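You operate a simulated robot arm through the tools that you are given. There is no shell and no other tool. Be economical: measure what you need, move in short steps, check, and stop when the job is done.

The job below is to be done with a simulated robot arm. You get a single attempt, and the scene is never put back.

## Task
Take the blue brown-rim cone and leave it on the lower shelf of the blue side table. Then take the purple brown-rim cone and put it on the first side shelf from the right. Then take the teal pink-rim cone and put it on the machine one shelf. Then put the purple pink-rim cone in the green small basin. Then fetch the small white roll and set it on the green-edged setting card. Then put the black tube from the wooden table on the blue bench. Then fetch the white knitted roll from the wooden table and set it on the yarn card. Then pull the right drawer open. Do these in the order given. Set down upright: blue brown-rim cone, teal pink-rim cone, small white roll, white knitted roll.

It is judged by the outcome, as a careful person would: the job done as asked, and still so three seconds after it is handed in. It fails if anything else is knocked over, pushed out of place, dropped, spilled or broken.

## Robot
A 7-joint arm with a two-finger parallel gripper on a trunk, on a base that drives. Base frame: it is fixed to the floor where the robot stands at the start and does not move with it; the origin is under the middle of the robot, x ahead of it, y to its left, z up; the surface under the hand at the start is at about z = 800. Units: mm, rad, N and s.
With the tool pointing down near the work surface it reaches from about 240 to 580 mm from the robot's upright axis, wherever it stands. Its first joint turns from -2.897 to 2.897 rad. Places, roughly: black tube (26x8x3 cm) [-1400, 4500, 800]; blue bench [-3900, 2600, 800]; blue brown-rim cone [500, -250, 750]; first side shelf (17x24 cm) [1540, 500, 920]; green-edged setting card [-2250, 4500, 750]; lower shelf of the blue side table (34x23 cm) [4040, -400, 320]; machine one shelf (27x18 cm) [1580, 660, 500]; purple brown-rim cone [500, 0, 1000]; purple pink-rim cone [750, -250, 750]; right drawer [200, 4400, 700]; small basin (26x24x12 cm) [-3000, 100, 900]; small white roll (6x6x8 cm) [300, 4600, 1400]; teal pink-rim cone [500, 0, 750]; white knitted roll (6x6x8 cm) [-2100, 4400, 800]; yarn card [-2500, 4250, 750]. Payload 3.4 kg.
The TCP is the grasp point between the finger pads, 30 mm short of the fingertips. In the tool frame z runs along the fingers and y along their closing line. The gripper opens to 94 mm. The fingers are 28 mm wide and 10 mm thick; the gripper's body (50 by 96 mm) begins 55 mm behind the TCP.
Orientation is that of the tool frame in the base frame, as a unit quaternion [w, x, y, z]. With the fingers straight down and closing along the base's y, the tool's x points along the base's -x, its y along +y and its z along -z.

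## Interface
- The arm moves only by the tool apply_moves. Its arguments are lists of equal length, an entry for each row: "travel": the shift along the tool's x, y, z in cm, a list of three; "turn": the turn, a rotation vector about the tool's x, y, z in rad, a list of three; "hand": the opening, from 0 (shut) to 1 (fully open). In form: {"travel": [[dx, dy, dz], ...], "turn": [[ax, ay, az], ...], "hand": [hand, ...]}. A call has 1 to 20 rows; each row shifts and turns the commanded pose from where the row before left it, along the tool's axes as they then stand. A row lasts 0.2 s, in which the tool goes at most 50 mm and 0.15 rad; a call with a longer step from one row to the next is refused whole, and so is a gripper value outside its range. A pose out of reach is approached as far as the arm can. The call stops where the force on the tool passes 40 N (or 10 N more than at its start, if that is more) or the arm is blocked; 0.2 s more then pass. The fingers move at their own pace (about 72 mm/s each) and stop on an object; they squeeze with about 40 N. The grip force told is the motor's: it shows also when the fingers shut on nothing. Time passes only in rows, and 0.2 s behind the last, so rows that do not move let the fingers close. The reply holds the time, the measured pose of the TCP, the force on the tool along the base axes, the opening and the grip force, in the units named above and with some noise, with the torque about the TCP (base axes, N m) and any sound that the robot's microphone picked up.
- Cameras (640 x 400 px; columns grow to the right, rows downward): "scene" is now at [14.3, 133.7, 1627.5]; the picture's right is [-0.24, -0.97, 0.00], its down [-0.75, 0.19, -0.63] and it looks along [0.62, -0.15, -0.77] (base axes); focal length 250 px, centre (320, 200). "wrist" rides on the gripper at [76, 14, -103] in the tool frame; the picture's right is [-0.18, 0.98, 0.00], its down [-0.75, -0.14, -0.64] and it looks along [-0.63, -0.12, 0.77] (tool axes); focal length 243 px, centre (320, 200). There is no depth. A picture from a camera that has moved, and an enlarged one, comes with that camera's place and axes in the base frame and with its lens.
- camera(camera): a new picture of that camera. The clock stands still meanwhile.
- lift_body(by): slides the trunk up (or, below 0, down) by that many mm; the arm and the scene camera ride with it, the base frame stays. It gives what a move gives, with no picture.
- base_move(legs): drives the robot by 1 to 6 legs, each [ahead, left, turn to the left] in mm, mm and rad, along the robot's own axes; the way and the turn of a leg run together, so that a leg with both is an arc; at most 1500 mm and 3.142 rad a leg. The arm and the cameras ride along, it lands a little off, and it stops where it bumps. It gives what a move gives.
- aim_head(pan, tilt): turns the head with the scene camera to pan (to the left, within 2.705 rad either way) and tilt (down, from -0.506 to 1.204), counted from straight ahead of the robot. It gives what a move gives.
- enlarge(camera, box): a new picture of the part [left, top, right, bottom] of that camera's present view, enlarged. The clock stands still meanwhile.
- finish_job(): hands the job in; it is judged then, once.

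Go step by step. Nothing tells you exact positions but the pictures and the camera data: compare them with the known pose of the tool, close in by small moves and look again before you grip or let go. The budget is 217 turns and 210 pictures, counting those below and the enlarged ones. Unless the task says otherwise, let go and move clear before handing in.

The tools are called by a JSON object that holds its "method" and its "body". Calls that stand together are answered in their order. apply_moves: Moves the arm, as the interface text tells. Its arguments: {"type":"object","properties":{"travel":{"type":"array","items":{"type":"array","items":{"type":"number"}}},"turn":{"type":"array","items":{"type":"array","items":{"type":"number"}}},"hand":{"type":"array","items":{"type":"number"}}},"required":["travel","turn","hand"]} The other tools are called the same way: lift_body (by) slides the trunk up or down; base_move (legs) drives the base; aim_head (pan, tilt) turns the head that bears the scene camera; camera (camera) takes a picture; enlarge (camera, box) takes an enlarged picture of a part of a camera's view; finish_job () hands the job in.

At the start:

```text
t: 0.0
position: [390.3, -121.1, 1075.5]
orientation: [0.0, 0.0, 1.0, 0.0]
force: [0.1, -0.5, -0.7]
moment: [-0.01, 0.0, 0.0]
gripper_width: 94.2
grasp_force: 0.1
trunk travel left (down, up): [-300.0, 86.0]
robot x, y, heading: [1.1, 4.2, 0.001]
head pan, tilt: [-0.243, 0.883]
```

scene: 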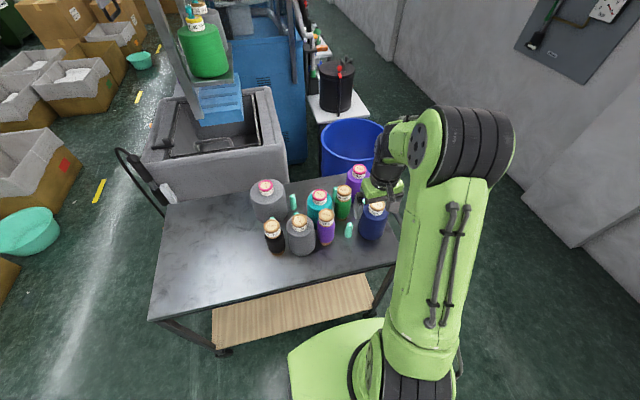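
wrist: 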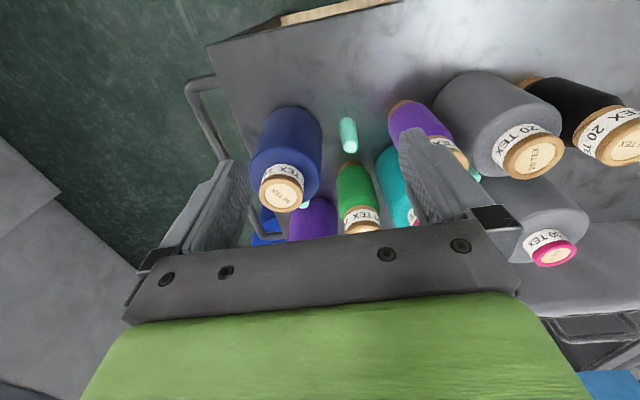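

I see a cart with yarn cones ahead: blue brown-rim at the right, and others clustered nearby. I'll look closer at the cones and around the room before moving.

{"method": "enlarge", "body": {"camera": "scene", "box": [230, 150, 420, 270]}}

{"method": "enlarge", "body": {"camera": "scene", "box": [160, 0, 420, 162]}}

```text
3.33 times, centred on (325, 210) of scene
camera zoom: at [14.3, 133.7, 1627.5], right [-0.24, -0.97, 0.0], down [-0.75, 0.19, -0.63], along [0.62, -0.15, -0.77], focal length 834 px, centre (303, 167)
```

zoom: 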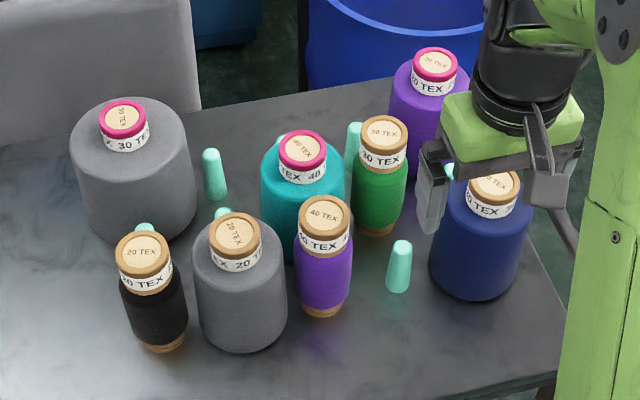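

```text
2.46 times, centred on (290, 81) of scene
camera zoom: at [14.3, 133.7, 1627.5], right [-0.24, -0.97, 0.0], down [-0.75, 0.19, -0.63], along [0.62, -0.15, -0.77], focal length 616 px, centre (394, 493)
```

zoom: 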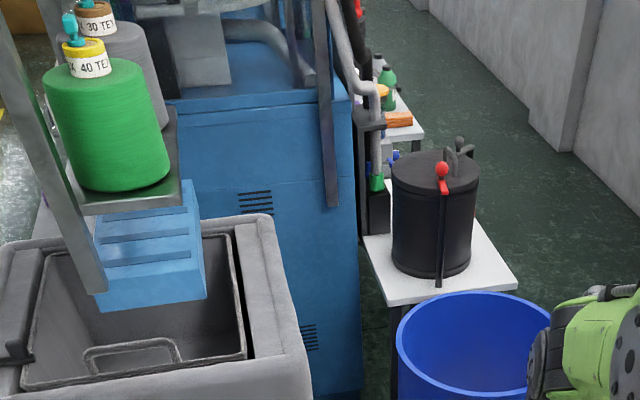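

The blue brown-rim cone's top is about [483, -184, 950]; it is too wide to grip by the body, so the cap must be gripped. I'll survey the room next.

{"method": "aim_head", "body": {"pan": -0.2, "tilt": 0.35}}

{"method": "camera", "body": {"camera": "scene"}}

{"method": "aim_head", "body": {"pan": 0.7, "tilt": 0.5}}

{"method": "camera", "body": {"camera": "scene"}}

{"method": "aim_head", "body": {"pan": 1.7, "tilt": 0.35}}

{"method": "camera", "body": {"camera": "scene"}}

{"method": "aim_head", "body": {"pan": 2.6, "tilt": 0.35}}

{"method": "camera", "body": {"camera": "scene"}}

```text
t: 1.0
position: [390.6, -119.7, 1076.1]
orientation: [0.0, 0.001, 1.0, -0.001]
force: [-0.1, 0.3, -0.3]
moment: [0.02, 0.03, 0.0]
gripper_width: 93.8
grasp_force: 0.1
trunk travel left (down, up): [-300.0, 86.0]
robot x, y, heading: [1.7, -1.7, 0.001]
head pan, tilt: [-0.201, 0.351]
```

```text
205 pictures are left
camera scene: at [31.4, 133.4, 1673.7], right [-0.2, -0.98, 0.0], down [-0.34, 0.07, -0.94], along [0.92, -0.19, -0.34], focal length 250 px, centre (320, 200)
```

scene: 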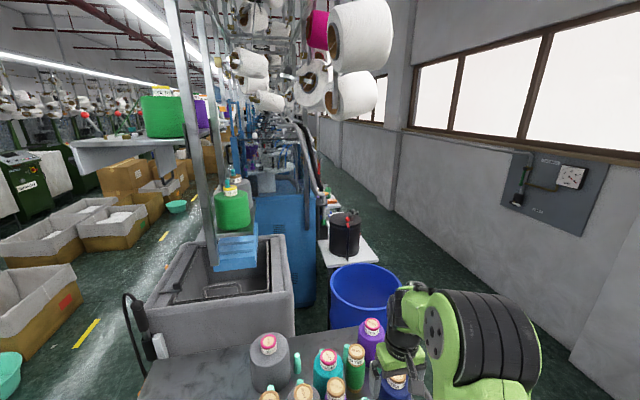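

```text
t: 2.2
position: [391.0, -119.7, 1076.2]
orientation: [0.001, 0.0, 1.0, 0.0]
force: [0.2, -0.4, 0.2]
moment: [-0.04, 0.0, -0.01]
gripper_width: 94.3
grasp_force: 0.1
trunk travel left (down, up): [-300.0, 86.0]
robot x, y, heading: [2.0, -2.5, 0.0]
head pan, tilt: [0.7, 0.499]
```

```text
204 pictures are left
camera scene: at [9.8, 210.5, 1660.1], right [0.64, -0.77, 0.0], down [-0.37, -0.31, -0.88], along [0.67, 0.56, -0.48], focal length 250 px, centre (320, 200)
```

scene: 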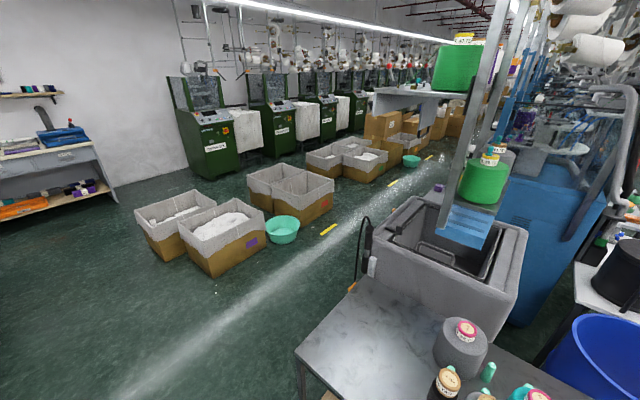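

```text
t: 3.4
position: [390.2, -120.8, 1075.3]
orientation: [0.0, 0.0, 1.0, 0.001]
force: [-0.9, -0.4, 0.0]
moment: [-0.01, -0.02, 0.01]
gripper_width: 94.2
grasp_force: 0.0
trunk travel left (down, up): [-300.0, 86.0]
robot x, y, heading: [1.3, 1.0, -0.001]
head pan, tilt: [1.7, 0.351]
```

```text
203 pictures are left
camera scene: at [-71.7, 244.4, 1673.7], right [0.99, 0.13, 0.0], down [0.04, -0.34, -0.94], along [-0.12, 0.93, -0.34], focal length 250 px, centre (320, 200)
```

scene: 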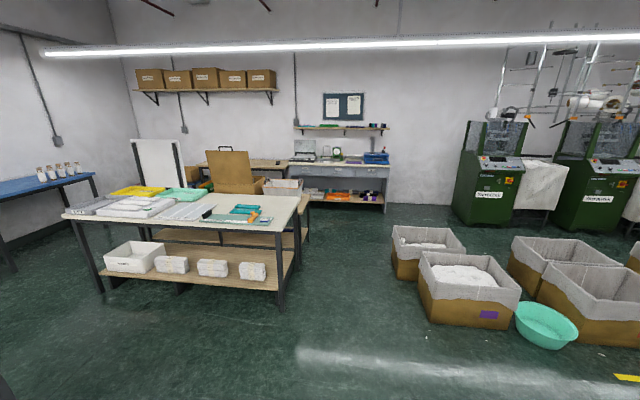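

```text
t: 4.6
position: [391.0, -119.6, 1075.8]
orientation: [0.0, 0.0, 1.0, 0.0]
force: [-0.7, 0.9, 0.8]
moment: [-0.03, 0.0, 0.0]
gripper_width: 93.8
grasp_force: 0.0
trunk travel left (down, up): [-300.0, 86.0]
robot x, y, heading: [-3.2, -1.8, 0.003]
head pan, tilt: [2.601, 0.351]
```

```text
202 pictures are left
camera scene: at [-139.6, 200.1, 1673.8], right [0.52, 0.86, 0.0], down [0.29, -0.18, -0.94], along [-0.8, 0.48, -0.34], focal length 250 px, centre (320, 200)
```

scene: 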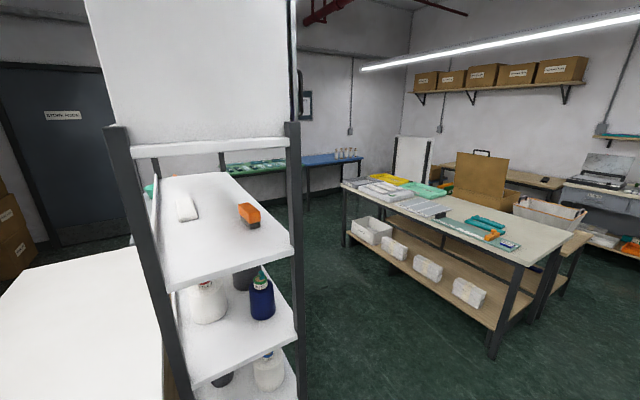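

Next I'll look closely at the machine shelf area and the aisle to the right where the blue side table should be.

{"method": "aim_head", "body": {"pan": 0.25, "tilt": 0.45}}

{"method": "camera", "body": {"camera": "scene"}}

{"method": "enlarge", "body": {"camera": "scene", "box": [240, 60, 480, 210]}}

{"method": "aim_head", "body": {"pan": -0.2, "tilt": 0.3}}

{"method": "enlarge", "body": {"camera": "scene", "box": [200, 110, 440, 260]}}

```text
t: 6.8
position: [390.5, -119.3, 1075.6]
orientation: [0.001, 0.0, 1.0, 0.0]
force: [0.2, 0.5, -0.6]
moment: [0.0, 0.0, 0.0]
gripper_width: 94.0
grasp_force: 0.1
trunk travel left (down, up): [-300.0, 86.0]
robot x, y, heading: [-0.6, 0.2, 0.003]
head pan, tilt: [0.25, 0.45]
```

```text
201 pictures are left
camera scene: at [29.2, 174.8, 1664.5], right [0.25, -0.97, 0.0], down [-0.42, -0.11, -0.9], along [0.87, 0.22, -0.44], focal length 250 px, centre (320, 200)
```

scene: 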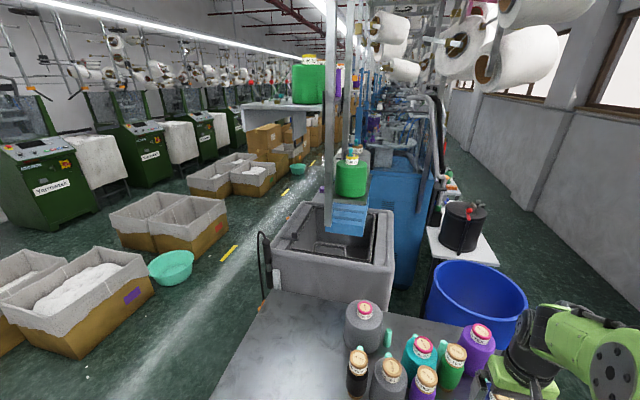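

```text
2.67 times, centred on (360, 135) of scene
camera zoom: at [29.2, 174.8, 1664.5], right [0.25, -0.97, 0.0], down [-0.42, -0.11, -0.9], along [0.87, 0.22, -0.44], focal length 667 px, centre (213, 373)
```

zoom: 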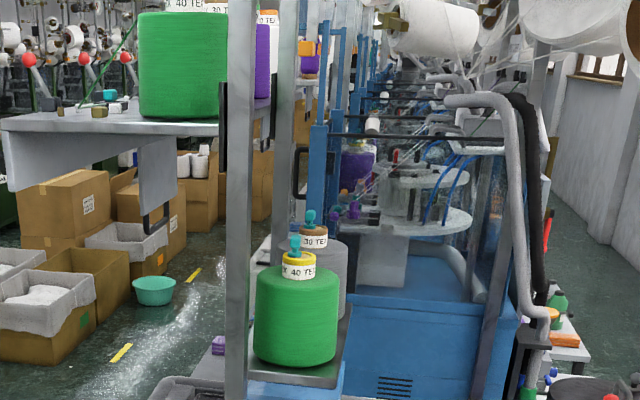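

```text
t: 7.7
position: [390.0, -120.2, 1074.7]
orientation: [0.0, 0.0, 1.0, 0.0]
force: [0.2, 0.3, 0.3]
moment: [0.03, 0.03, 0.01]
gripper_width: 94.0
grasp_force: 0.0
trunk travel left (down, up): [-300.0, 86.0]
robot x, y, heading: [0.3, -0.9, 0.005]
head pan, tilt: [-0.201, 0.3]
```

```text
2.67 times, centred on (320, 185) of scene
camera zoom: at [31.7, 133.5, 1678.4], right [-0.2, -0.98, 0.0], down [-0.29, 0.06, -0.96], along [0.94, -0.19, -0.3], focal length 667 px, centre (320, 240)
```

zoom: 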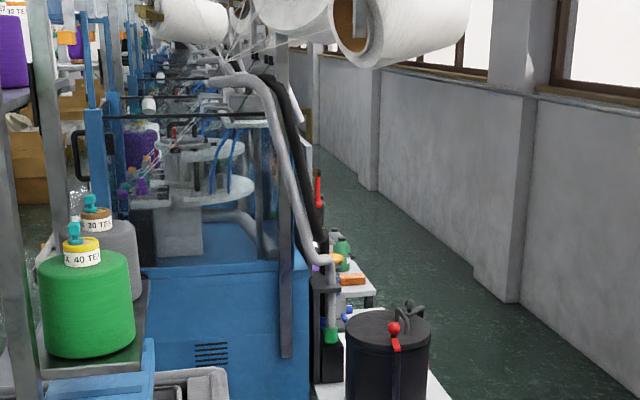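

The cones on the cart need side access for the low shelf, so I'll hold the blue cone's cap with a horizontal tool. I'll back up a bit, then pitch the tool forward.

{"method": "base_move", "body": {"legs": [[-170, 0, 0]]}}

{"method": "apply_moves", "body": {"travel": [[0, 0, 0], [0, 0, 0], [0, 0, 0], [0, 0, 0], [0, 0, 0], [0, 0, 0], [0, 0, 0], [0, 0, 0], [0, 0, 0], [0, 0, 0], [0, 0, 0], [0, 0, 0]], "turn": [[0, -0.15, 0], [0, -0.15, 0], [0, -0.15, 0], [0, -0.15, 0], [0, -0.15, 0], [0, -0.15, 0], [0, -0.15, 0], [0, -0.15, 0], [0, -0.15, 0], [0, -0.15, 0], [0, -0.07, 0], [0, 0, 0]], "hand": [1, 1, 1, 1, 1, 1, 1, 1, 1, 1, 1, 1]}}

{"method": "aim_head", "body": {"pan": -0.35, "tilt": 0.75}}

{"method": "camera", "body": {"camera": "scene"}}

{"method": "camera", "body": {"camera": "wrist"}}

```text
t: 9.2
position: [216.0, -118.9, 1074.9]
orientation: [0.002, -0.002, 1.0, 0.0]
force: [-0.1, -0.2, 0.4]
moment: [0.0, -0.04, 0.0]
gripper_width: 94.1
grasp_force: 0.0
trunk travel left (down, up): [-300.0, 86.0]
robot x, y, heading: [-174.9, 2.9, 0.002]
head pan, tilt: [-0.201, 0.3]
```

```text
t: 11.8
position: [221.1, -187.9, 1123.1]
orientation: [0.707, -0.001, 0.707, 0.001]
force: [-0.2, -0.4, -0.5]
moment: [0.02, -0.01, 0.0]
gripper_width: 94.0
grasp_force: 0.0
out of reach, approached as far as the arm can: row 7, 8
trunk travel left (down, up): [-300.0, 86.0]
robot x, y, heading: [-171.1, -0.5, 0.002]
head pan, tilt: [-0.201, 0.3]
```

```text
t: 12.7
position: [222.2, -186.8, 1123.6]
orientation: [0.706, -0.001, 0.708, 0.001]
force: [0.1, 0.8, 0.5]
moment: [0.02, 0.02, -0.01]
gripper_width: 94.2
grasp_force: 0.0
trunk travel left (down, up): [-300.0, 86.0]
robot x, y, heading: [-173.4, -0.0, 0.006]
head pan, tilt: [-0.351, 0.75]
```

```text
198 pictures are left
camera scene: at [-155.2, 123.3, 1638.2], right [-0.34, -0.94, 0.0], down [-0.64, 0.23, -0.73], along [0.69, -0.25, -0.68], focal length 250 px, centre (320, 200)
```

scene: 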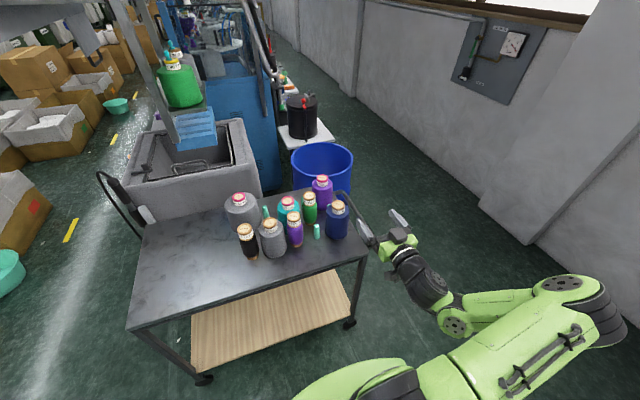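

```text
197 pictures are left
camera wrist: at [118.6, -173.0, 1047.2], right [0.0, 0.98, 0.18], down [-0.64, -0.14, 0.75], along [0.77, -0.12, 0.63], focal length 243 px, centre (320, 200)
```

wrist: 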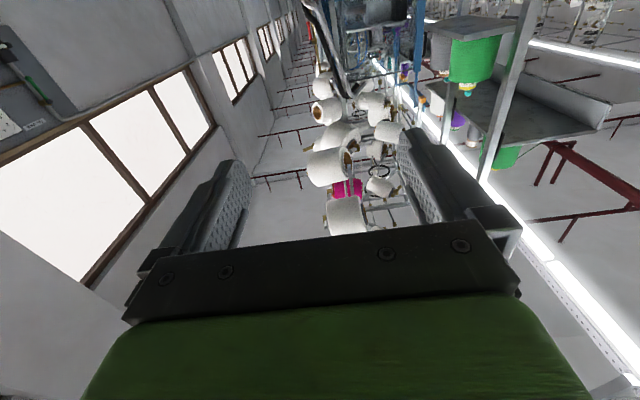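

The tool is horizontal but the wrist camera looks up. I'll roll the tool by half a turn so the camera sits above and looks down over the fingers.

{"method": "apply_moves", "body": {"travel": [[0, 0, 0], [0, 0, 0], [0, 0, 0], [0, 0, 0], [0, 0, 0], [0, 0, 0], [0, 0, 0], [0, 0, 0], [0, 0, 0], [0, 0, 0]], "turn": [[0, 0, 0.15], [0, 0, 0.15], [0, 0, 0.15], [0, 0, 0.15], [0, 0, 0.15], [0, 0, 0.15], [0, 0, 0.15], [0, 0, 0.15], [0, 0, 0.15], [0, 0, 0.15]], "hand": [1, 1, 1, 1, 1, 1, 1, 1, 1, 1]}}

```text
t: 14.9
position: [222.7, -187.3, 1122.8]
orientation: [0.515, 0.482, 0.518, 0.484]
force: [0.5, 0.1, 0.7]
moment: [-0.03, 0.01, 0.02]
gripper_width: 94.3
grasp_force: 0.0
trunk travel left (down, up): [-300.0, 86.0]
robot x, y, heading: [-172.2, 2.5, 0.005]
head pan, tilt: [-0.351, 0.75]
```

The roll works; continuing to the full half turn.

{"method": "apply_moves", "body": {"travel": [[0, 0, 0], [0, 0, 0], [0, 0, 0], [0, 0, 0], [0, 0, 0], [0, 0, 0], [0, 0, 0], [0, 0, 0], [0, 0, 0], [0, 0, 0], [0, 0, 0]], "turn": [[0, 0, 0.15], [0, 0, 0.15], [0, 0, 0.15], [0, 0, 0.15], [0, 0, 0.15], [0, 0, 0.15], [0, 0, 0.15], [0, 0, 0.15], [0, 0, 0.15], [0, 0, 0.15], [0, 0, 0.142]], "hand": [1, 1, 1, 1, 1, 1, 1, 1, 1, 1, 1]}}

{"method": "camera", "body": {"camera": "wrist"}}

{"method": "enlarge", "body": {"camera": "scene", "box": [200, 160, 440, 310]}}

```text
t: 17.3
position: [221.5, -187.4, 1124.2]
orientation: [-0.001, 0.707, 0.0, 0.707]
force: [0.0, 1.0, 0.1]
moment: [0.03, -0.02, 0.01]
gripper_width: 94.1
grasp_force: 0.1
trunk travel left (down, up): [-300.0, 86.0]
robot x, y, heading: [-173.6, 1.8, 0.006]
head pan, tilt: [-0.351, 0.75]
```

```text
196 pictures are left
camera wrist: at [118.7, -201.2, 1200.4], right [0.0, -0.98, -0.19], down [-0.64, 0.14, -0.75], along [0.77, 0.12, -0.63], focal length 243 px, centre (320, 200)
```

wrist: 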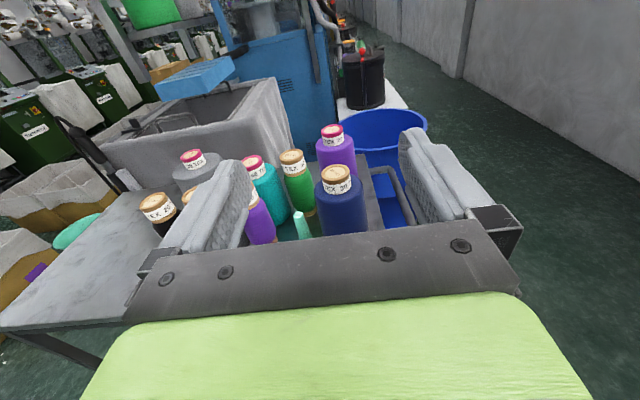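

```text
2.67 times, centred on (320, 235) of scene
camera zoom: at [-155.2, 123.2, 1638.1], right [-0.34, -0.94, 0.0], down [-0.64, 0.23, -0.73], along [0.69, -0.25, -0.68], focal length 667 px, centre (320, 107)
```

zoom: 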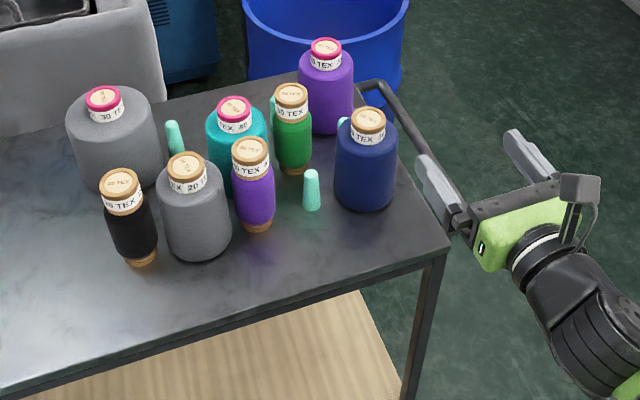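

Blue cone cap top triangulates to about [496, -186, 948] and the cart top to about 795. I'll lower to z≈930 and go forward halfway, then check.

{"method": "apply_moves", "body": {"travel": [[-4.5, 0, 0], [-4.5, 0, 0], [-4.5, 0, 0], [-4.5, 0, 0], [-1.4, 0, 0], [0, 0, 4], [0, 0, 4], [0, 0, 4], [0, 0, 4], [0, 0, 0]], "turn": [[0, 0, 0], [0, 0, 0], [0, 0, 0], [0, 0, 0], [0, 0, 0], [0, 0, 0], [0, 0, 0], [0, 0, 0], [0, 0, 0], [0, 0, 0]], "hand": [1, 1, 1, 1, 1, 1, 1, 1, 1, 1]}}

{"method": "camera", "body": {"camera": "wrist"}}

{"method": "camera", "body": {"camera": "scene"}}

```text
t: 19.5
position: [384.0, -184.9, 931.1]
orientation: [-0.001, 0.708, 0.001, 0.707]
force: [-0.2, -0.1, 0.4]
moment: [0.0, 0.01, 0.02]
gripper_width: 94.0
grasp_force: 0.1
trunk travel left (down, up): [-300.0, 86.0]
robot x, y, heading: [-171.6, -2.1, 0.005]
head pan, tilt: [-0.351, 0.75]
```

```text
194 pictures are left
camera wrist: at [280.8, -199.6, 1006.7], right [0.0, -0.98, -0.18], down [-0.64, 0.14, -0.75], along [0.77, 0.12, -0.63], focal length 243 px, centre (320, 200)
```

wrist: 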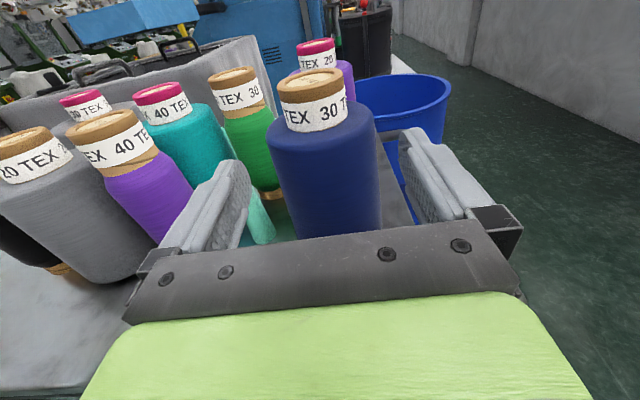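

```text
193 pictures are left
camera scene: at [-155.7, 123.1, 1638.1], right [-0.34, -0.94, 0.0], down [-0.64, 0.23, -0.73], along [0.69, -0.25, -0.68], focal length 250 px, centre (320, 200)
```

scene: 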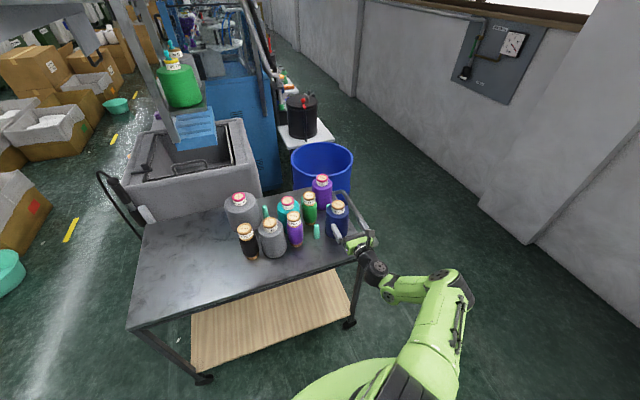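

The cap spans about z 928–955 at x≈496, y≈-183. I'll raise to z≈943, move forward and check before closing.

{"method": "apply_moves", "body": {"travel": [[1.2, 0, 0], [0, 0, 3], [0, 0, 3], [0, 0, 2.5], [0, 0, 2.3], [0, 0, 0]], "turn": [[0, 0, 0], [0, 0, 0], [0, 0, 0], [0, 0, 0], [0, 0, 0], [0, 0, 0]], "hand": [1, 1, 1, 1, 1, 1]}}

{"method": "camera", "body": {"camera": "wrist"}}

{"method": "enlarge", "body": {"camera": "scene", "box": [260, 150, 420, 250]}}

```text
t: 20.7
position: [480.0, -184.9, 941.4]
orientation: [-0.003, 0.706, 0.001, 0.709]
force: [-20.4, 4.3, 7.2]
moment: [-0.04, -0.31, 0.22]
gripper_width: 94.4
grasp_force: 0.2
trunk travel left (down, up): [-300.0, 86.0]
robot x, y, heading: [-175.2, 1.5, 0.004]
head pan, tilt: [-0.351, 0.75]
stopped in row 5: the force on the tool passed its limit at 69 N (the readings are from after the stop); the commanded pose is now the measured one
```

```text
192 pictures are left
camera wrist: at [376.5, -199.6, 1017.2], right [0.01, -0.98, -0.19], down [-0.64, 0.14, -0.76], along [0.77, 0.13, -0.63], focal length 243 px, centre (320, 200)
```

wrist: 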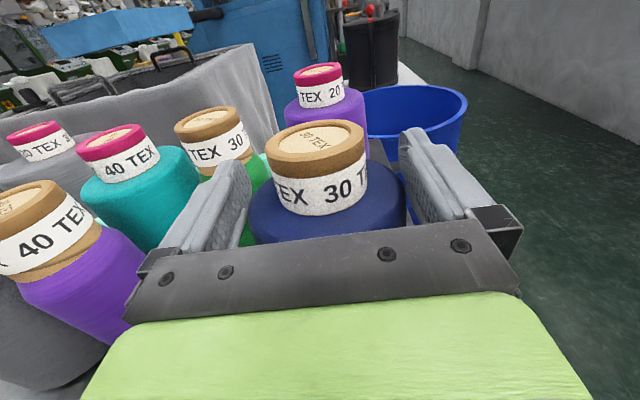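

```text
4.00 times, centred on (340, 200) of scene
camera zoom: at [-158.2, 123.9, 1638.2], right [-0.34, -0.94, 0.0], down [-0.64, 0.23, -0.73], along [0.69, -0.25, -0.68], focal length 1001 px, centre (240, 200)
```

zoom: 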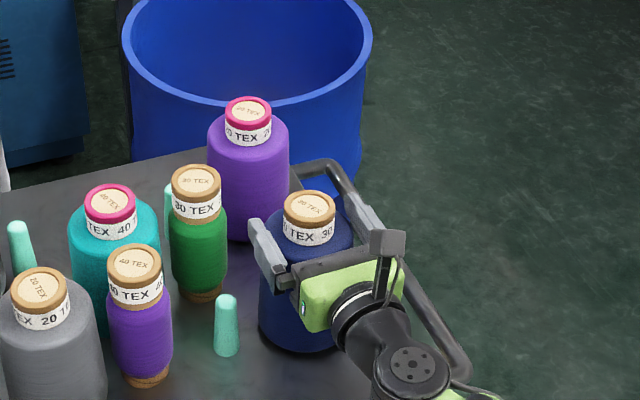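

The open fingertips pressed on the cone's shoulder; the cone shifted slightly. I'll back off, look, then retry higher with narrower opening.

{"method": "apply_moves", "body": {"travel": [[0, 0, -3], [0, 0, -3], [1.2, 0, 0], [0, 0, 0]], "turn": [[0, 0, 0], [0, 0, 0], [0, 0, 0], [0, 0, 0]], "hand": [1, 1, 1, 0.8]}}

{"method": "camera", "body": {"camera": "wrist"}}

{"method": "enlarge", "body": {"camera": "scene", "box": [260, 150, 420, 250]}}

```text
t: 21.7
position: [422.7, -186.6, 950.1]
orientation: [-0.002, 0.707, 0.001, 0.707]
force: [0.1, 0.2, -0.2]
moment: [0.02, 0.0, -0.01]
gripper_width: 75.0
grasp_force: 0.1
trunk travel left (down, up): [-300.0, 86.0]
robot x, y, heading: [-168.9, -2.7, -0.006]
head pan, tilt: [-0.351, 0.75]
```

```text
190 pictures are left
camera wrist: at [319.8, -201.4, 1026.3], right [0.01, -0.98, -0.19], down [-0.64, 0.14, -0.75], along [0.77, 0.12, -0.63], focal length 243 px, centre (320, 200)
```

wrist: 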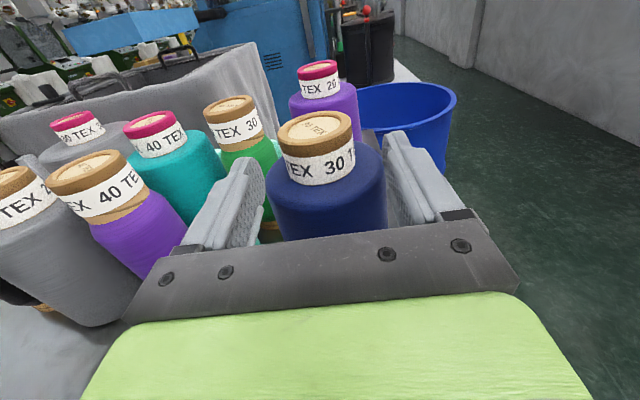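

```text
4.00 times, centred on (340, 200) of scene
camera zoom: at [-155.4, 123.2, 1638.1], right [-0.34, -0.94, 0.0], down [-0.64, 0.23, -0.73], along [0.69, -0.25, -0.68], focal length 1001 px, centre (240, 200)
```

zoom: 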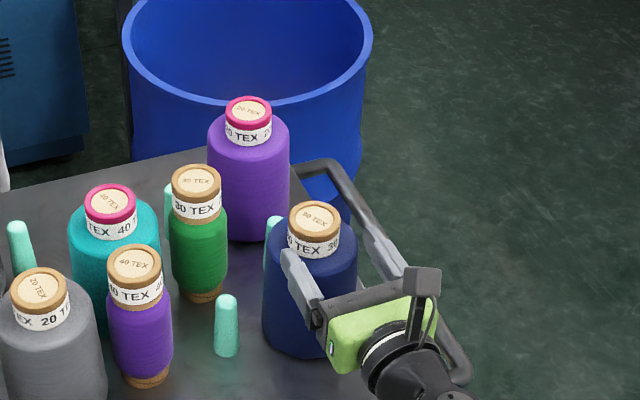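

The cone rocked back to its place at about [492, -187], cap z 924–954. Advancing at z≈949 with fingers at 75 mm.

{"method": "apply_moves", "body": {"travel": [[0, 0, 2.5], [0, 0, 2], [0, 0, 1.5], [0, 0, 0.8], [0, 0, 0]], "turn": [[0, 0, 0], [0, 0, 0], [0, 0, 0], [0, 0, 0], [0, 0, 0]], "hand": [0.8, 0.8, 0.8, 0.8, 0.8]}}

{"method": "camera", "body": {"camera": "wrist"}}

{"method": "enlarge", "body": {"camera": "scene", "box": [260, 150, 420, 250]}}

```text
t: 22.9
position: [489.7, -184.7, 950.0]
orientation: [-0.003, 0.707, 0.002, 0.707]
force: [-0.2, -0.2, 0.4]
moment: [-0.03, 0.07, -0.02]
gripper_width: 75.4
grasp_force: 0.0
trunk travel left (down, up): [-300.0, 86.0]
robot x, y, heading: [-175.6, -0.7, -0.003]
head pan, tilt: [-0.351, 0.75]
```

```text
188 pictures are left
camera wrist: at [387.3, -199.4, 1026.9], right [0.01, -0.98, -0.19], down [-0.64, 0.14, -0.75], along [0.77, 0.12, -0.63], focal length 243 px, centre (320, 200)
```

wrist: 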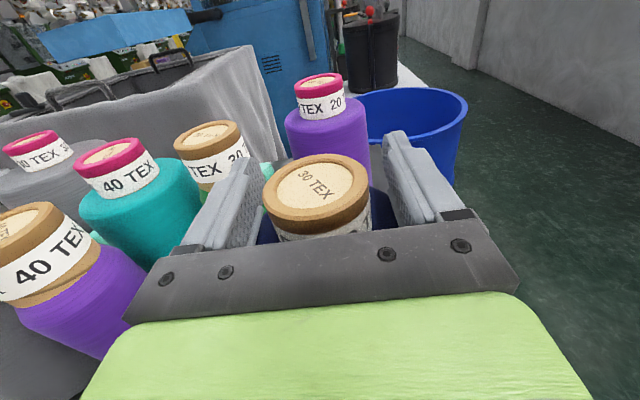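

```text
4.00 times, centred on (340, 200) of scene
camera zoom: at [-155.5, 123.3, 1638.1], right [-0.34, -0.94, 0.0], down [-0.64, 0.23, -0.73], along [0.69, -0.25, -0.68], focal length 1001 px, centre (240, 200)
```

zoom: 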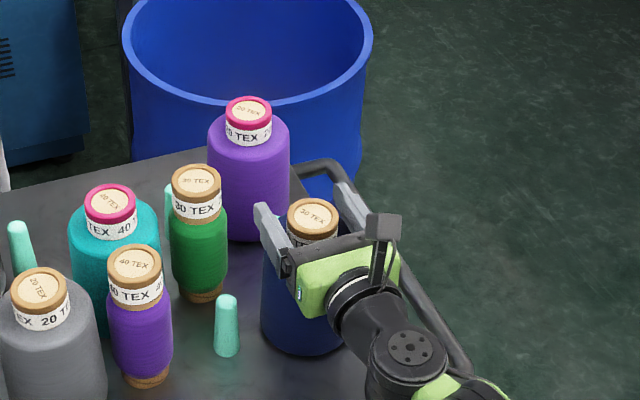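

The cap sits between the fingers. Closing.

{"method": "apply_moves", "body": {"travel": [[0, 0, 0], [0, 0, 0], [0, 0, 0], [0, 0, 0]], "turn": [[0, 0, 0], [0, 0, 0], [0, 0, 0], [0, 0, 0]], "hand": [0.6, 0.4, 0.3, 0.3]}}

{"method": "apply_moves", "body": {"travel": [[0.5, 0, 0], [1, 0, 0], [2, 0, 0], [2, 0, 0], [0, 0, 0]], "turn": [[0, 0, 0], [0, 0, 0], [0, 0, 0], [0, 0, 0], [0, 0, 0]], "hand": [0.3, 0.3, 0.3, 0.3, 0.3]}}

{"method": "camera", "body": {"camera": "wrist"}}

{"method": "camera", "body": {"camera": "scene"}}

```text
t: 23.9
position: [490.4, -184.0, 950.6]
orientation: [-0.002, 0.707, 0.002, 0.707]
force: [-1.4, 1.7, 1.1]
moment: [0.15, 0.03, -0.03]
gripper_width: 53.4
grasp_force: 40.0
trunk travel left (down, up): [-300.0, 86.0]
robot x, y, heading: [-170.3, 4.5, 0.004]
head pan, tilt: [-0.351, 0.75]
```

```text
t: 25.1
position: [489.9, -184.5, 1006.4]
orientation: [-0.003, 0.708, 0.002, 0.707]
force: [-0.1, -0.1, -3.3]
moment: [0.0, -0.05, -0.03]
gripper_width: 53.1
grasp_force: 40.0
trunk travel left (down, up): [-300.0, 86.0]
robot x, y, heading: [-171.5, -2.3, 0.006]
head pan, tilt: [-0.351, 0.75]
```

```text
186 pictures are left
camera wrist: at [387.5, -199.3, 1082.2], right [0.01, -0.98, -0.19], down [-0.64, 0.14, -0.75], along [0.76, 0.12, -0.63], focal length 243 px, centre (320, 200)
```

wrist: 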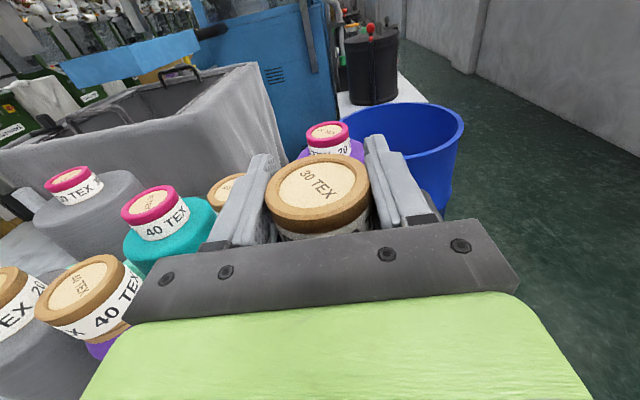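

```text
185 pictures are left
camera scene: at [-154.4, 123.1, 1638.1], right [-0.34, -0.94, 0.0], down [-0.64, 0.23, -0.73], along [0.69, -0.25, -0.68], focal length 250 px, centre (320, 200)
```

scene: 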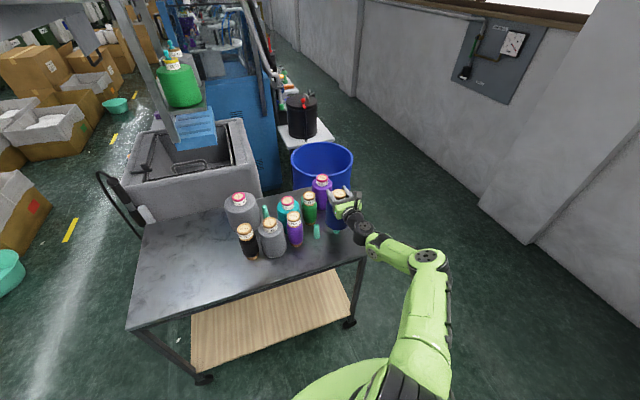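

Blue cone lifted cleanly. I'll raise further, retract, and bring the hand in for driving, then look at the right aisle.

{"method": "apply_moves", "body": {"travel": [[3, 0, 0], [3, 0, 0], [2, 0, 0], [0, 0, -4], [0, 0, -4], [0, 0, -4], [0, 0, -4], [0, 0, -4], [0, 0, 0]], "turn": [[0, 0, 0], [0, 0, 0], [0, 0, 0], [0, 0, 0], [0, 0, 0], [0, 0, 0], [0, 0, 0], [0, 0, 0], [0, 0, 0]], "hand": [0.3, 0.3, 0.3, 0.3, 0.3, 0.3, 0.3, 0.3, 0.3]}}

{"method": "base_move", "body": {"legs": [[-250, 0, 0]]}}

{"method": "aim_head", "body": {"pan": -0.45, "tilt": 0.6}}

{"method": "camera", "body": {"camera": "scene"}}

{"method": "camera", "body": {"camera": "wrist"}}

```text
t: 27.1
position: [288.6, -187.0, 1083.0]
orientation: [-0.003, 0.708, 0.002, 0.707]
force: [0.6, 0.6, -4.0]
moment: [-0.02, -0.05, 0.04]
gripper_width: 53.3
grasp_force: 39.7
trunk travel left (down, up): [-300.0, 86.0]
robot x, y, heading: [-170.8, -1.4, 0.0]
head pan, tilt: [-0.351, 0.75]
```

```text
t: 28.9
position: [30.8, -189.5, 1083.5]
orientation: [-0.002, 0.707, 0.001, 0.707]
force: [0.1, -0.2, -3.4]
moment: [0.01, 0.01, -0.02]
gripper_width: 52.8
grasp_force: 39.9
trunk travel left (down, up): [-300.0, 86.0]
robot x, y, heading: [-427.9, -1.1, -0.002]
head pan, tilt: [-0.351, 0.75]
```

```text
t: 29.6
position: [31.5, -189.8, 1082.7]
orientation: [-0.002, 0.707, 0.001, 0.707]
force: [0.2, 0.2, -2.4]
moment: [-0.01, -0.05, 0.01]
gripper_width: 52.9
grasp_force: 40.1
trunk travel left (down, up): [-300.0, 86.0]
robot x, y, heading: [-427.4, -3.3, -0.004]
head pan, tilt: [-0.45, 0.6]
```

```text
184 pictures are left
camera scene: at [-407.5, 113.1, 1650.9], right [-0.44, -0.9, 0.0], down [-0.51, 0.25, -0.82], along [0.74, -0.36, -0.57], focal length 250 px, centre (320, 200)
```

scene: 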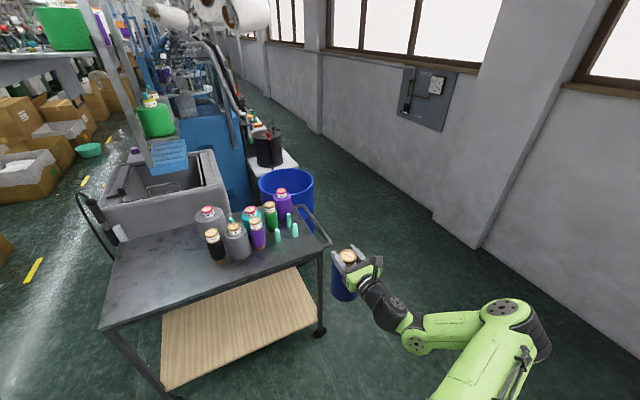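

```text
183 pictures are left
camera wrist: at [-70.6, -202.8, 1159.7], right [0.0, -0.98, -0.19], down [-0.64, 0.14, -0.75], along [0.77, 0.12, -0.63], focal length 243 px, centre (320, 200)
```

wrist: 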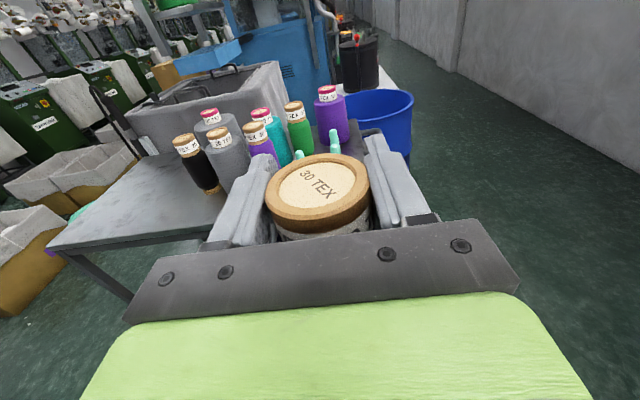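

The right-hand aisle runs between the machines (y≈-500) and the wall (y≈-1900). I'll sidestep to y≈-1150 and drive along it.

{"method": "base_move", "body": {"legs": [[0, -1150, 0], [1500, 0, 0], [800, 0, 0]]}}

{"method": "aim_head", "body": {"pan": 0.2, "tilt": 0.35}}

{"method": "camera", "body": {"camera": "scene"}}

```text
t: 46.3
position: [2346.0, -1238.4, 1083.2]
orientation: [-0.01, 0.708, 0.008, 0.706]
force: [0.0, -0.2, -3.6]
moment: [-0.03, -0.03, 0.02]
gripper_width: 52.6
grasp_force: 40.1
trunk travel left (down, up): [-300.0, 86.0]
robot x, y, heading: [1881.2, -1060.7, 0.022]
head pan, tilt: [-0.45, 0.6]
```

```text
t: 47.3
position: [2345.9, -1239.1, 1082.8]
orientation: [-0.01, 0.707, 0.009, 0.707]
force: [0.5, 0.4, -2.9]
moment: [0.0, -0.02, 0.01]
gripper_width: 53.0
grasp_force: 39.8
trunk travel left (down, up): [-300.0, 86.0]
robot x, y, heading: [1882.7, -1060.1, 0.018]
head pan, tilt: [0.201, 0.351]
```

```text
182 pictures are left
camera scene: at [1908.5, -890.3, 1673.7], right [0.22, -0.98, 0.0], down [-0.34, -0.08, -0.94], along [0.92, 0.21, -0.34], focal length 250 px, centre (320, 200)
```

scene: 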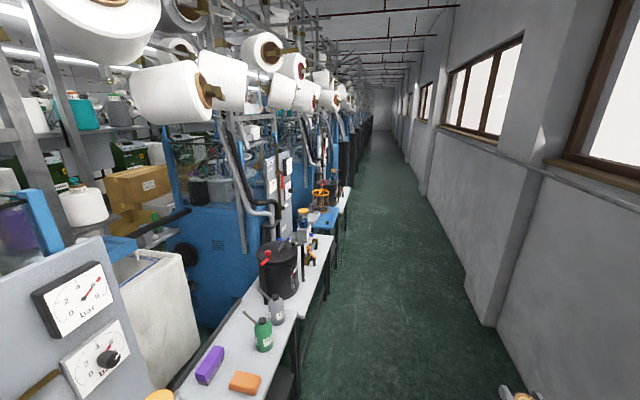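

The aisle is clear and a blue side table appears farther on. Driving on another metre.

{"method": "base_move", "body": {"legs": [[1000, -60, -0.018]]}}

{"method": "aim_head", "body": {"pan": 0.4, "tilt": 0.5}}

{"method": "camera", "body": {"camera": "scene"}}

```text
t: 52.5
position: [3343.3, -1286.9, 1082.9]
orientation: [-0.006, 0.707, 0.005, 0.707]
force: [-0.1, -0.3, -3.4]
moment: [0.01, -0.03, -0.01]
gripper_width: 52.7
grasp_force: 40.1
trunk travel left (down, up): [-300.0, 86.0]
robot x, y, heading: [2878.8, -1107.3, 0.008]
head pan, tilt: [0.201, 0.351]
```

```text
t: 53.2
position: [3344.3, -1286.0, 1082.7]
orientation: [-0.006, 0.707, 0.006, 0.707]
force: [0.0, 0.4, -3.4]
moment: [0.01, -0.06, -0.02]
gripper_width: 52.8
grasp_force: 39.6
trunk travel left (down, up): [-300.0, 86.0]
robot x, y, heading: [2879.2, -1105.3, 0.011]
head pan, tilt: [0.4, 0.499]
```

```text
181 pictures are left
camera scene: at [2902.4, -917.2, 1660.1], right [0.4, -0.92, 0.0], down [-0.44, -0.19, -0.88], along [0.81, 0.35, -0.48], focal length 250 px, centre (320, 200)
```

scene: 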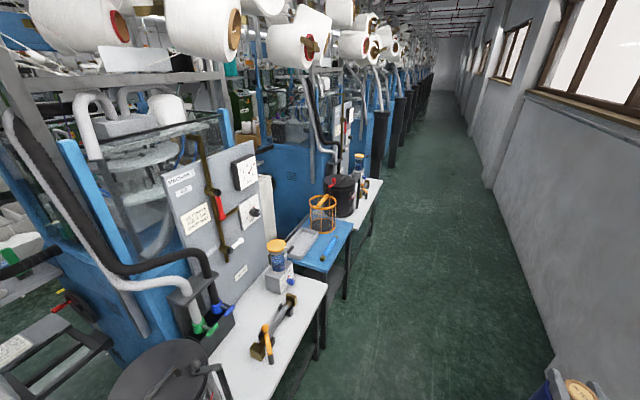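

The blue side table spans x≈3790–4215 with its aisle edge at y≈-590. I'll drive alongside, turn left to face it, and look at its lower shelf.

{"method": "base_move", "body": {"legs": [[980, -170, -0.01], [0, 0, 1.5708]]}}

{"method": "aim_head", "body": {"pan": -0.1, "tilt": 0.85}}

{"method": "camera", "body": {"camera": "scene"}}

{"method": "camera", "body": {"camera": "wrist"}}

```text
t: 62.2
position: [4072.7, -816.4, 1082.6]
orientation: [-0.495, 0.506, 0.494, 0.504]
force: [0.6, 0.4, -2.8]
moment: [0.03, 0.01, 0.03]
gripper_width: 52.8
grasp_force: 40.3
trunk travel left (down, up): [-300.0, 86.0]
robot x, y, heading: [3873.1, -1271.9, 1.548]
head pan, tilt: [0.4, 0.499]
```

```text
t: 63.1
position: [4072.9, -815.5, 1082.9]
orientation: [-0.495, 0.506, 0.495, 0.505]
force: [-0.2, 0.4, -3.1]
moment: [-0.03, -0.01, -0.02]
gripper_width: 53.1
grasp_force: 39.9
trunk travel left (down, up): [-300.0, 86.0]
robot x, y, heading: [3874.2, -1271.2, 1.55]
head pan, tilt: [-0.099, 0.85]
```

```text
180 pictures are left
camera scene: at [3730.0, -1249.8, 1630.1], right [0.99, -0.12, 0.0], down [-0.09, -0.75, -0.66], along [0.08, 0.66, -0.75], focal length 250 px, centre (320, 200)
```

scene: 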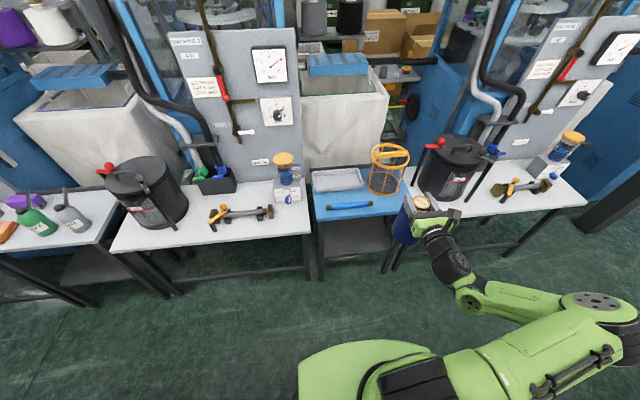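

```text
179 pictures are left
camera wrist: at [4083.9, -918.1, 1159.7], right [0.98, -0.02, -0.19], down [-0.16, -0.64, -0.75], along [-0.1, 0.77, -0.63], focal length 243 px, centre (320, 200)
```

wrist: 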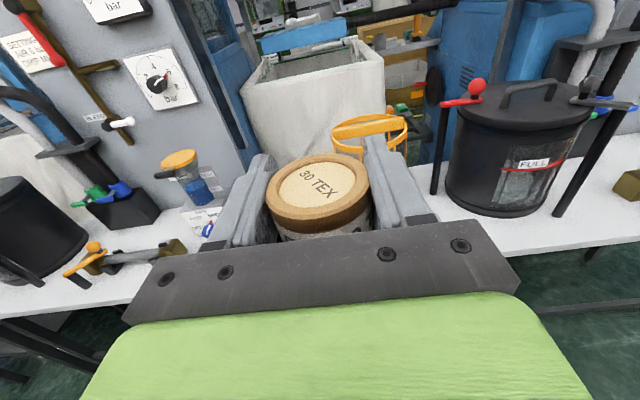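

Facing the table; its top spans x≈3790–4207 with front edge y≈-575. I'll align, lower the trunk fully, and lower the hand in front of the table to look at the shelf.

{"method": "base_move", "body": {"legs": [[0, 75, 0.022]]}}

{"method": "lift_body", "body": {"by": -300}}

{"method": "apply_moves", "body": {"travel": [[-4, 0, 0], [-4, 0, 0], [-4, 0, 0], [-4, 0, 0], [-4, 0, 0], [-4, 0, 0], [0, 0, 0]], "turn": [[0, 0, 0], [0, 0, 0], [0, 0, 0], [0, 0, 0], [0, 0, 0], [0, 0, 0], [0, 0, 0]], "hand": [0.3, 0.3, 0.3, 0.3, 0.3, 0.3, 0.3]}}

{"method": "aim_head", "body": {"pan": -0.2, "tilt": 0.75}}

{"method": "camera", "body": {"camera": "wrist"}}

{"method": "camera", "body": {"camera": "scene"}}

```text
t: 64.2
position: [3984.8, -811.3, 1083.4]
orientation: [-0.5, 0.5, 0.5, 0.5]
force: [-0.4, 1.0, -3.0]
moment: [0.0, 0.02, 0.0]
gripper_width: 52.8
grasp_force: 39.8
trunk travel left (down, up): [-300.0, 86.0]
robot x, y, heading: [3795.5, -1269.4, 1.57]
head pan, tilt: [-0.099, 0.85]
```

```text
t: 67.2
position: [3986.5, -810.5, 784.1]
orientation: [0.501, -0.5, -0.5, -0.499]
force: [-0.4, 0.6, -3.0]
moment: [0.04, 0.03, 0.01]
gripper_width: 52.8
grasp_force: 40.4
trunk travel left (down, up): [0.0, 386.0]
robot x, y, heading: [3795.2, -1268.9, 1.572]
head pan, tilt: [-0.099, 0.85]
```

```text
t: 68.8
position: [3985.0, -808.1, 542.5]
orientation: [0.501, -0.5, -0.5, -0.499]
force: [0.2, -0.5, -2.8]
moment: [0.01, 0.0, 0.0]
gripper_width: 52.7
grasp_force: 39.9
trunk travel left (down, up): [0.0, 386.0]
robot x, y, heading: [3796.2, -1274.1, 1.569]
head pan, tilt: [-0.099, 0.85]
```

```text
t: 69.5
position: [3984.3, -809.0, 543.6]
orientation: [0.501, -0.5, -0.5, -0.499]
force: [0.4, -0.3, -3.5]
moment: [-0.02, 0.02, 0.02]
gripper_width: 52.8
grasp_force: 39.8
trunk travel left (down, up): [0.0, 386.0]
robot x, y, heading: [3796.7, -1272.3, 1.567]
head pan, tilt: [-0.201, 0.75]
```

```text
178 pictures are left
camera wrist: at [3999.0, -910.4, 619.9], right [0.98, 0.0, -0.19], down [-0.14, -0.64, -0.75], along [-0.12, 0.77, -0.63], focal length 243 px, centre (320, 200)
```

wrist: 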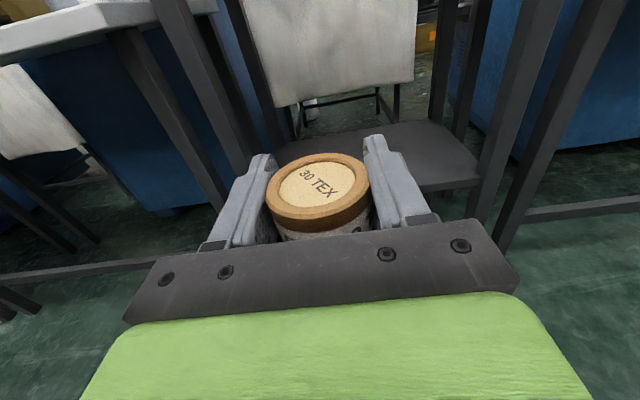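

```text
177 pictures are left
camera scene: at [3662.2, -1248.6, 1339.1], right [0.98, -0.2, 0.0], down [-0.14, -0.67, -0.73], along [0.15, 0.72, -0.68], focal length 250 px, centre (320, 200)
```

scene: 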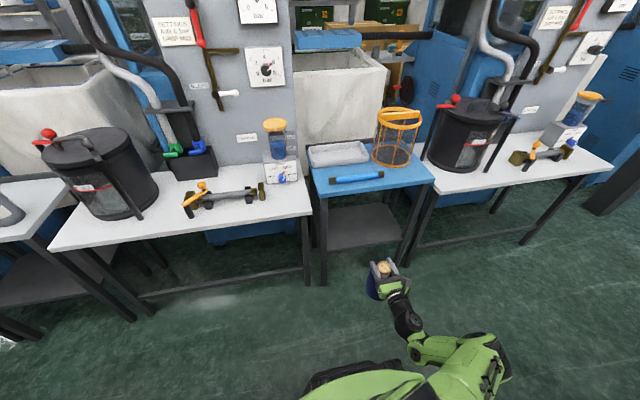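

The shelf's front edge computes to x 3861–4208 at y≈-550 (z≈320), so its centre is about [4035, -435]. I'll align x to 4030 and drive forward 200 mm, then look again.

{"method": "apply_moves", "body": {"travel": [[0, 2.3, 0], [0, 2.2, 0], [0, 0, 0]], "turn": [[0, 0, 0], [0, 0, 0], [0, 0, 0]], "hand": [0.3, 0.3, 0.3]}}

{"method": "base_move", "body": {"legs": [[200, 0, 0]]}}

{"method": "camera", "body": {"camera": "wrist"}}

{"method": "camera", "body": {"camera": "scene"}}

```text
t: 70.3
position: [4031.2, -809.1, 543.5]
orientation: [-0.5, 0.5, 0.5, 0.499]
force: [0.1, -0.5, -2.5]
moment: [0.07, 0.0, -0.01]
gripper_width: 53.0
grasp_force: 40.4
trunk travel left (down, up): [0.0, 386.0]
robot x, y, heading: [3798.5, -1269.9, 1.567]
head pan, tilt: [-0.201, 0.75]
```

```text
t: 71.9
position: [4034.6, -604.4, 543.0]
orientation: [-0.5, 0.501, 0.5, 0.499]
force: [-0.7, 0.2, -2.3]
moment: [0.02, 0.0, -0.03]
gripper_width: 52.7
grasp_force: 40.0
trunk travel left (down, up): [0.0, 386.0]
robot x, y, heading: [3800.6, -1064.2, 1.565]
head pan, tilt: [-0.201, 0.75]
```

```text
176 pictures are left
camera wrist: at [4047.0, -705.9, 619.2], right [0.98, 0.0, -0.19], down [-0.14, -0.64, -0.75], along [-0.12, 0.77, -0.63], focal length 243 px, centre (320, 200)
```

wrist: 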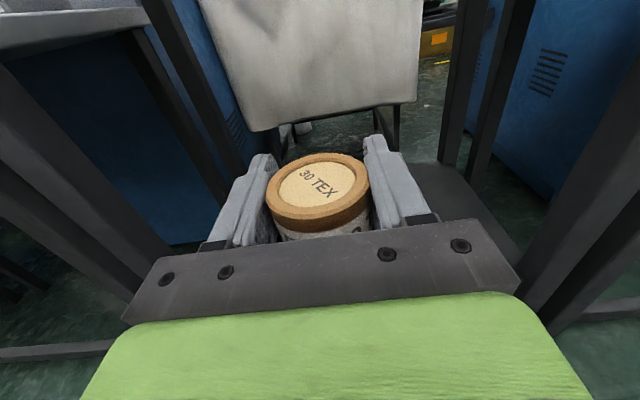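

```text
175 pictures are left
camera scene: at [3663.1, -1042.8, 1339.1], right [0.98, -0.2, 0.0], down [-0.14, -0.67, -0.73], along [0.15, 0.72, -0.68], focal length 250 px, centre (320, 200)
```

scene: 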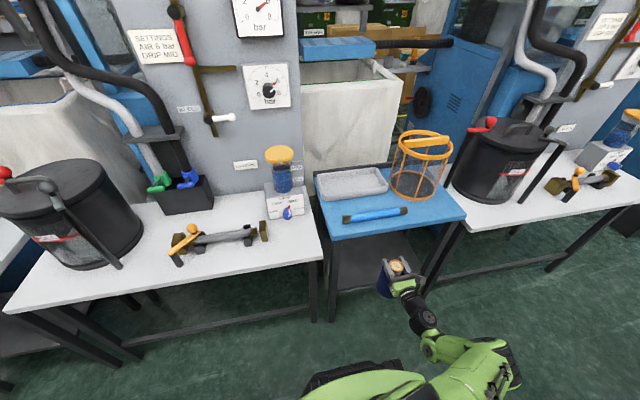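

The far shelf edge is near y≈-280, so centre ≈[4040, -415]. I'll reach in to y≈-425 with the arm.

{"method": "apply_moves", "body": {"travel": [[0, 0, 4], [0, 0, 4], [0, 0, 4], [0, 0, 4], [0, 0, 2], [0, 0, 0]], "turn": [[0, 0, 0], [0, 0, 0], [0, 0, 0], [0, 0, 0], [0, 0, 0], [0, 0, 0]], "hand": [0.3, 0.3, 0.3, 0.3, 0.3, 0.3]}}

{"method": "camera", "body": {"camera": "wrist"}}

{"method": "enlarge", "body": {"camera": "scene", "box": [300, 190, 480, 310]}}

```text
t: 73.3
position: [4030.9, -438.0, 546.0]
orientation: [-0.5, 0.501, 0.5, 0.5]
force: [-0.9, -0.3, -2.8]
moment: [0.07, 0.03, -0.01]
gripper_width: 52.6
grasp_force: 39.9
out of reach, approached as far as the arm can: row 5
trunk travel left (down, up): [0.0, 386.0]
robot x, y, heading: [3795.4, -1067.6, 1.563]
head pan, tilt: [-0.201, 0.75]
```

```text
174 pictures are left
camera wrist: at [4044.4, -539.4, 622.6], right [0.98, 0.0, -0.18], down [-0.14, -0.64, -0.75], along [-0.12, 0.77, -0.63], focal length 243 px, centre (320, 200)
```

wrist: 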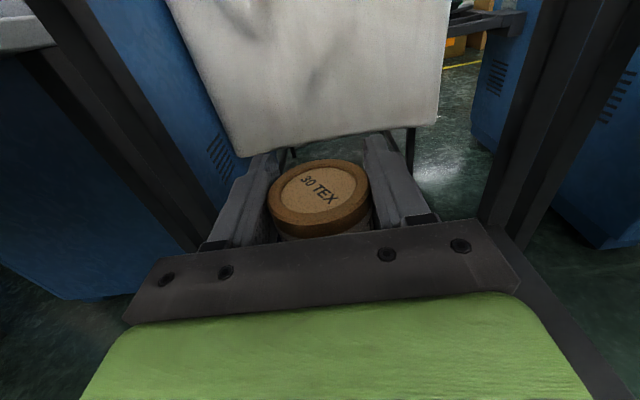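

```text
3.33 times, centred on (390, 250) of scene
camera zoom: at [3663.0, -1042.9, 1339.1], right [0.98, -0.2, 0.0], down [-0.14, -0.67, -0.73], along [0.15, 0.72, -0.68], focal length 834 px, centre (87, 33)
```

zoom: 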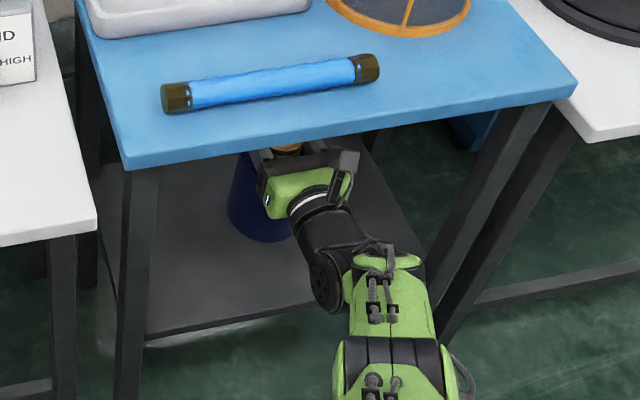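

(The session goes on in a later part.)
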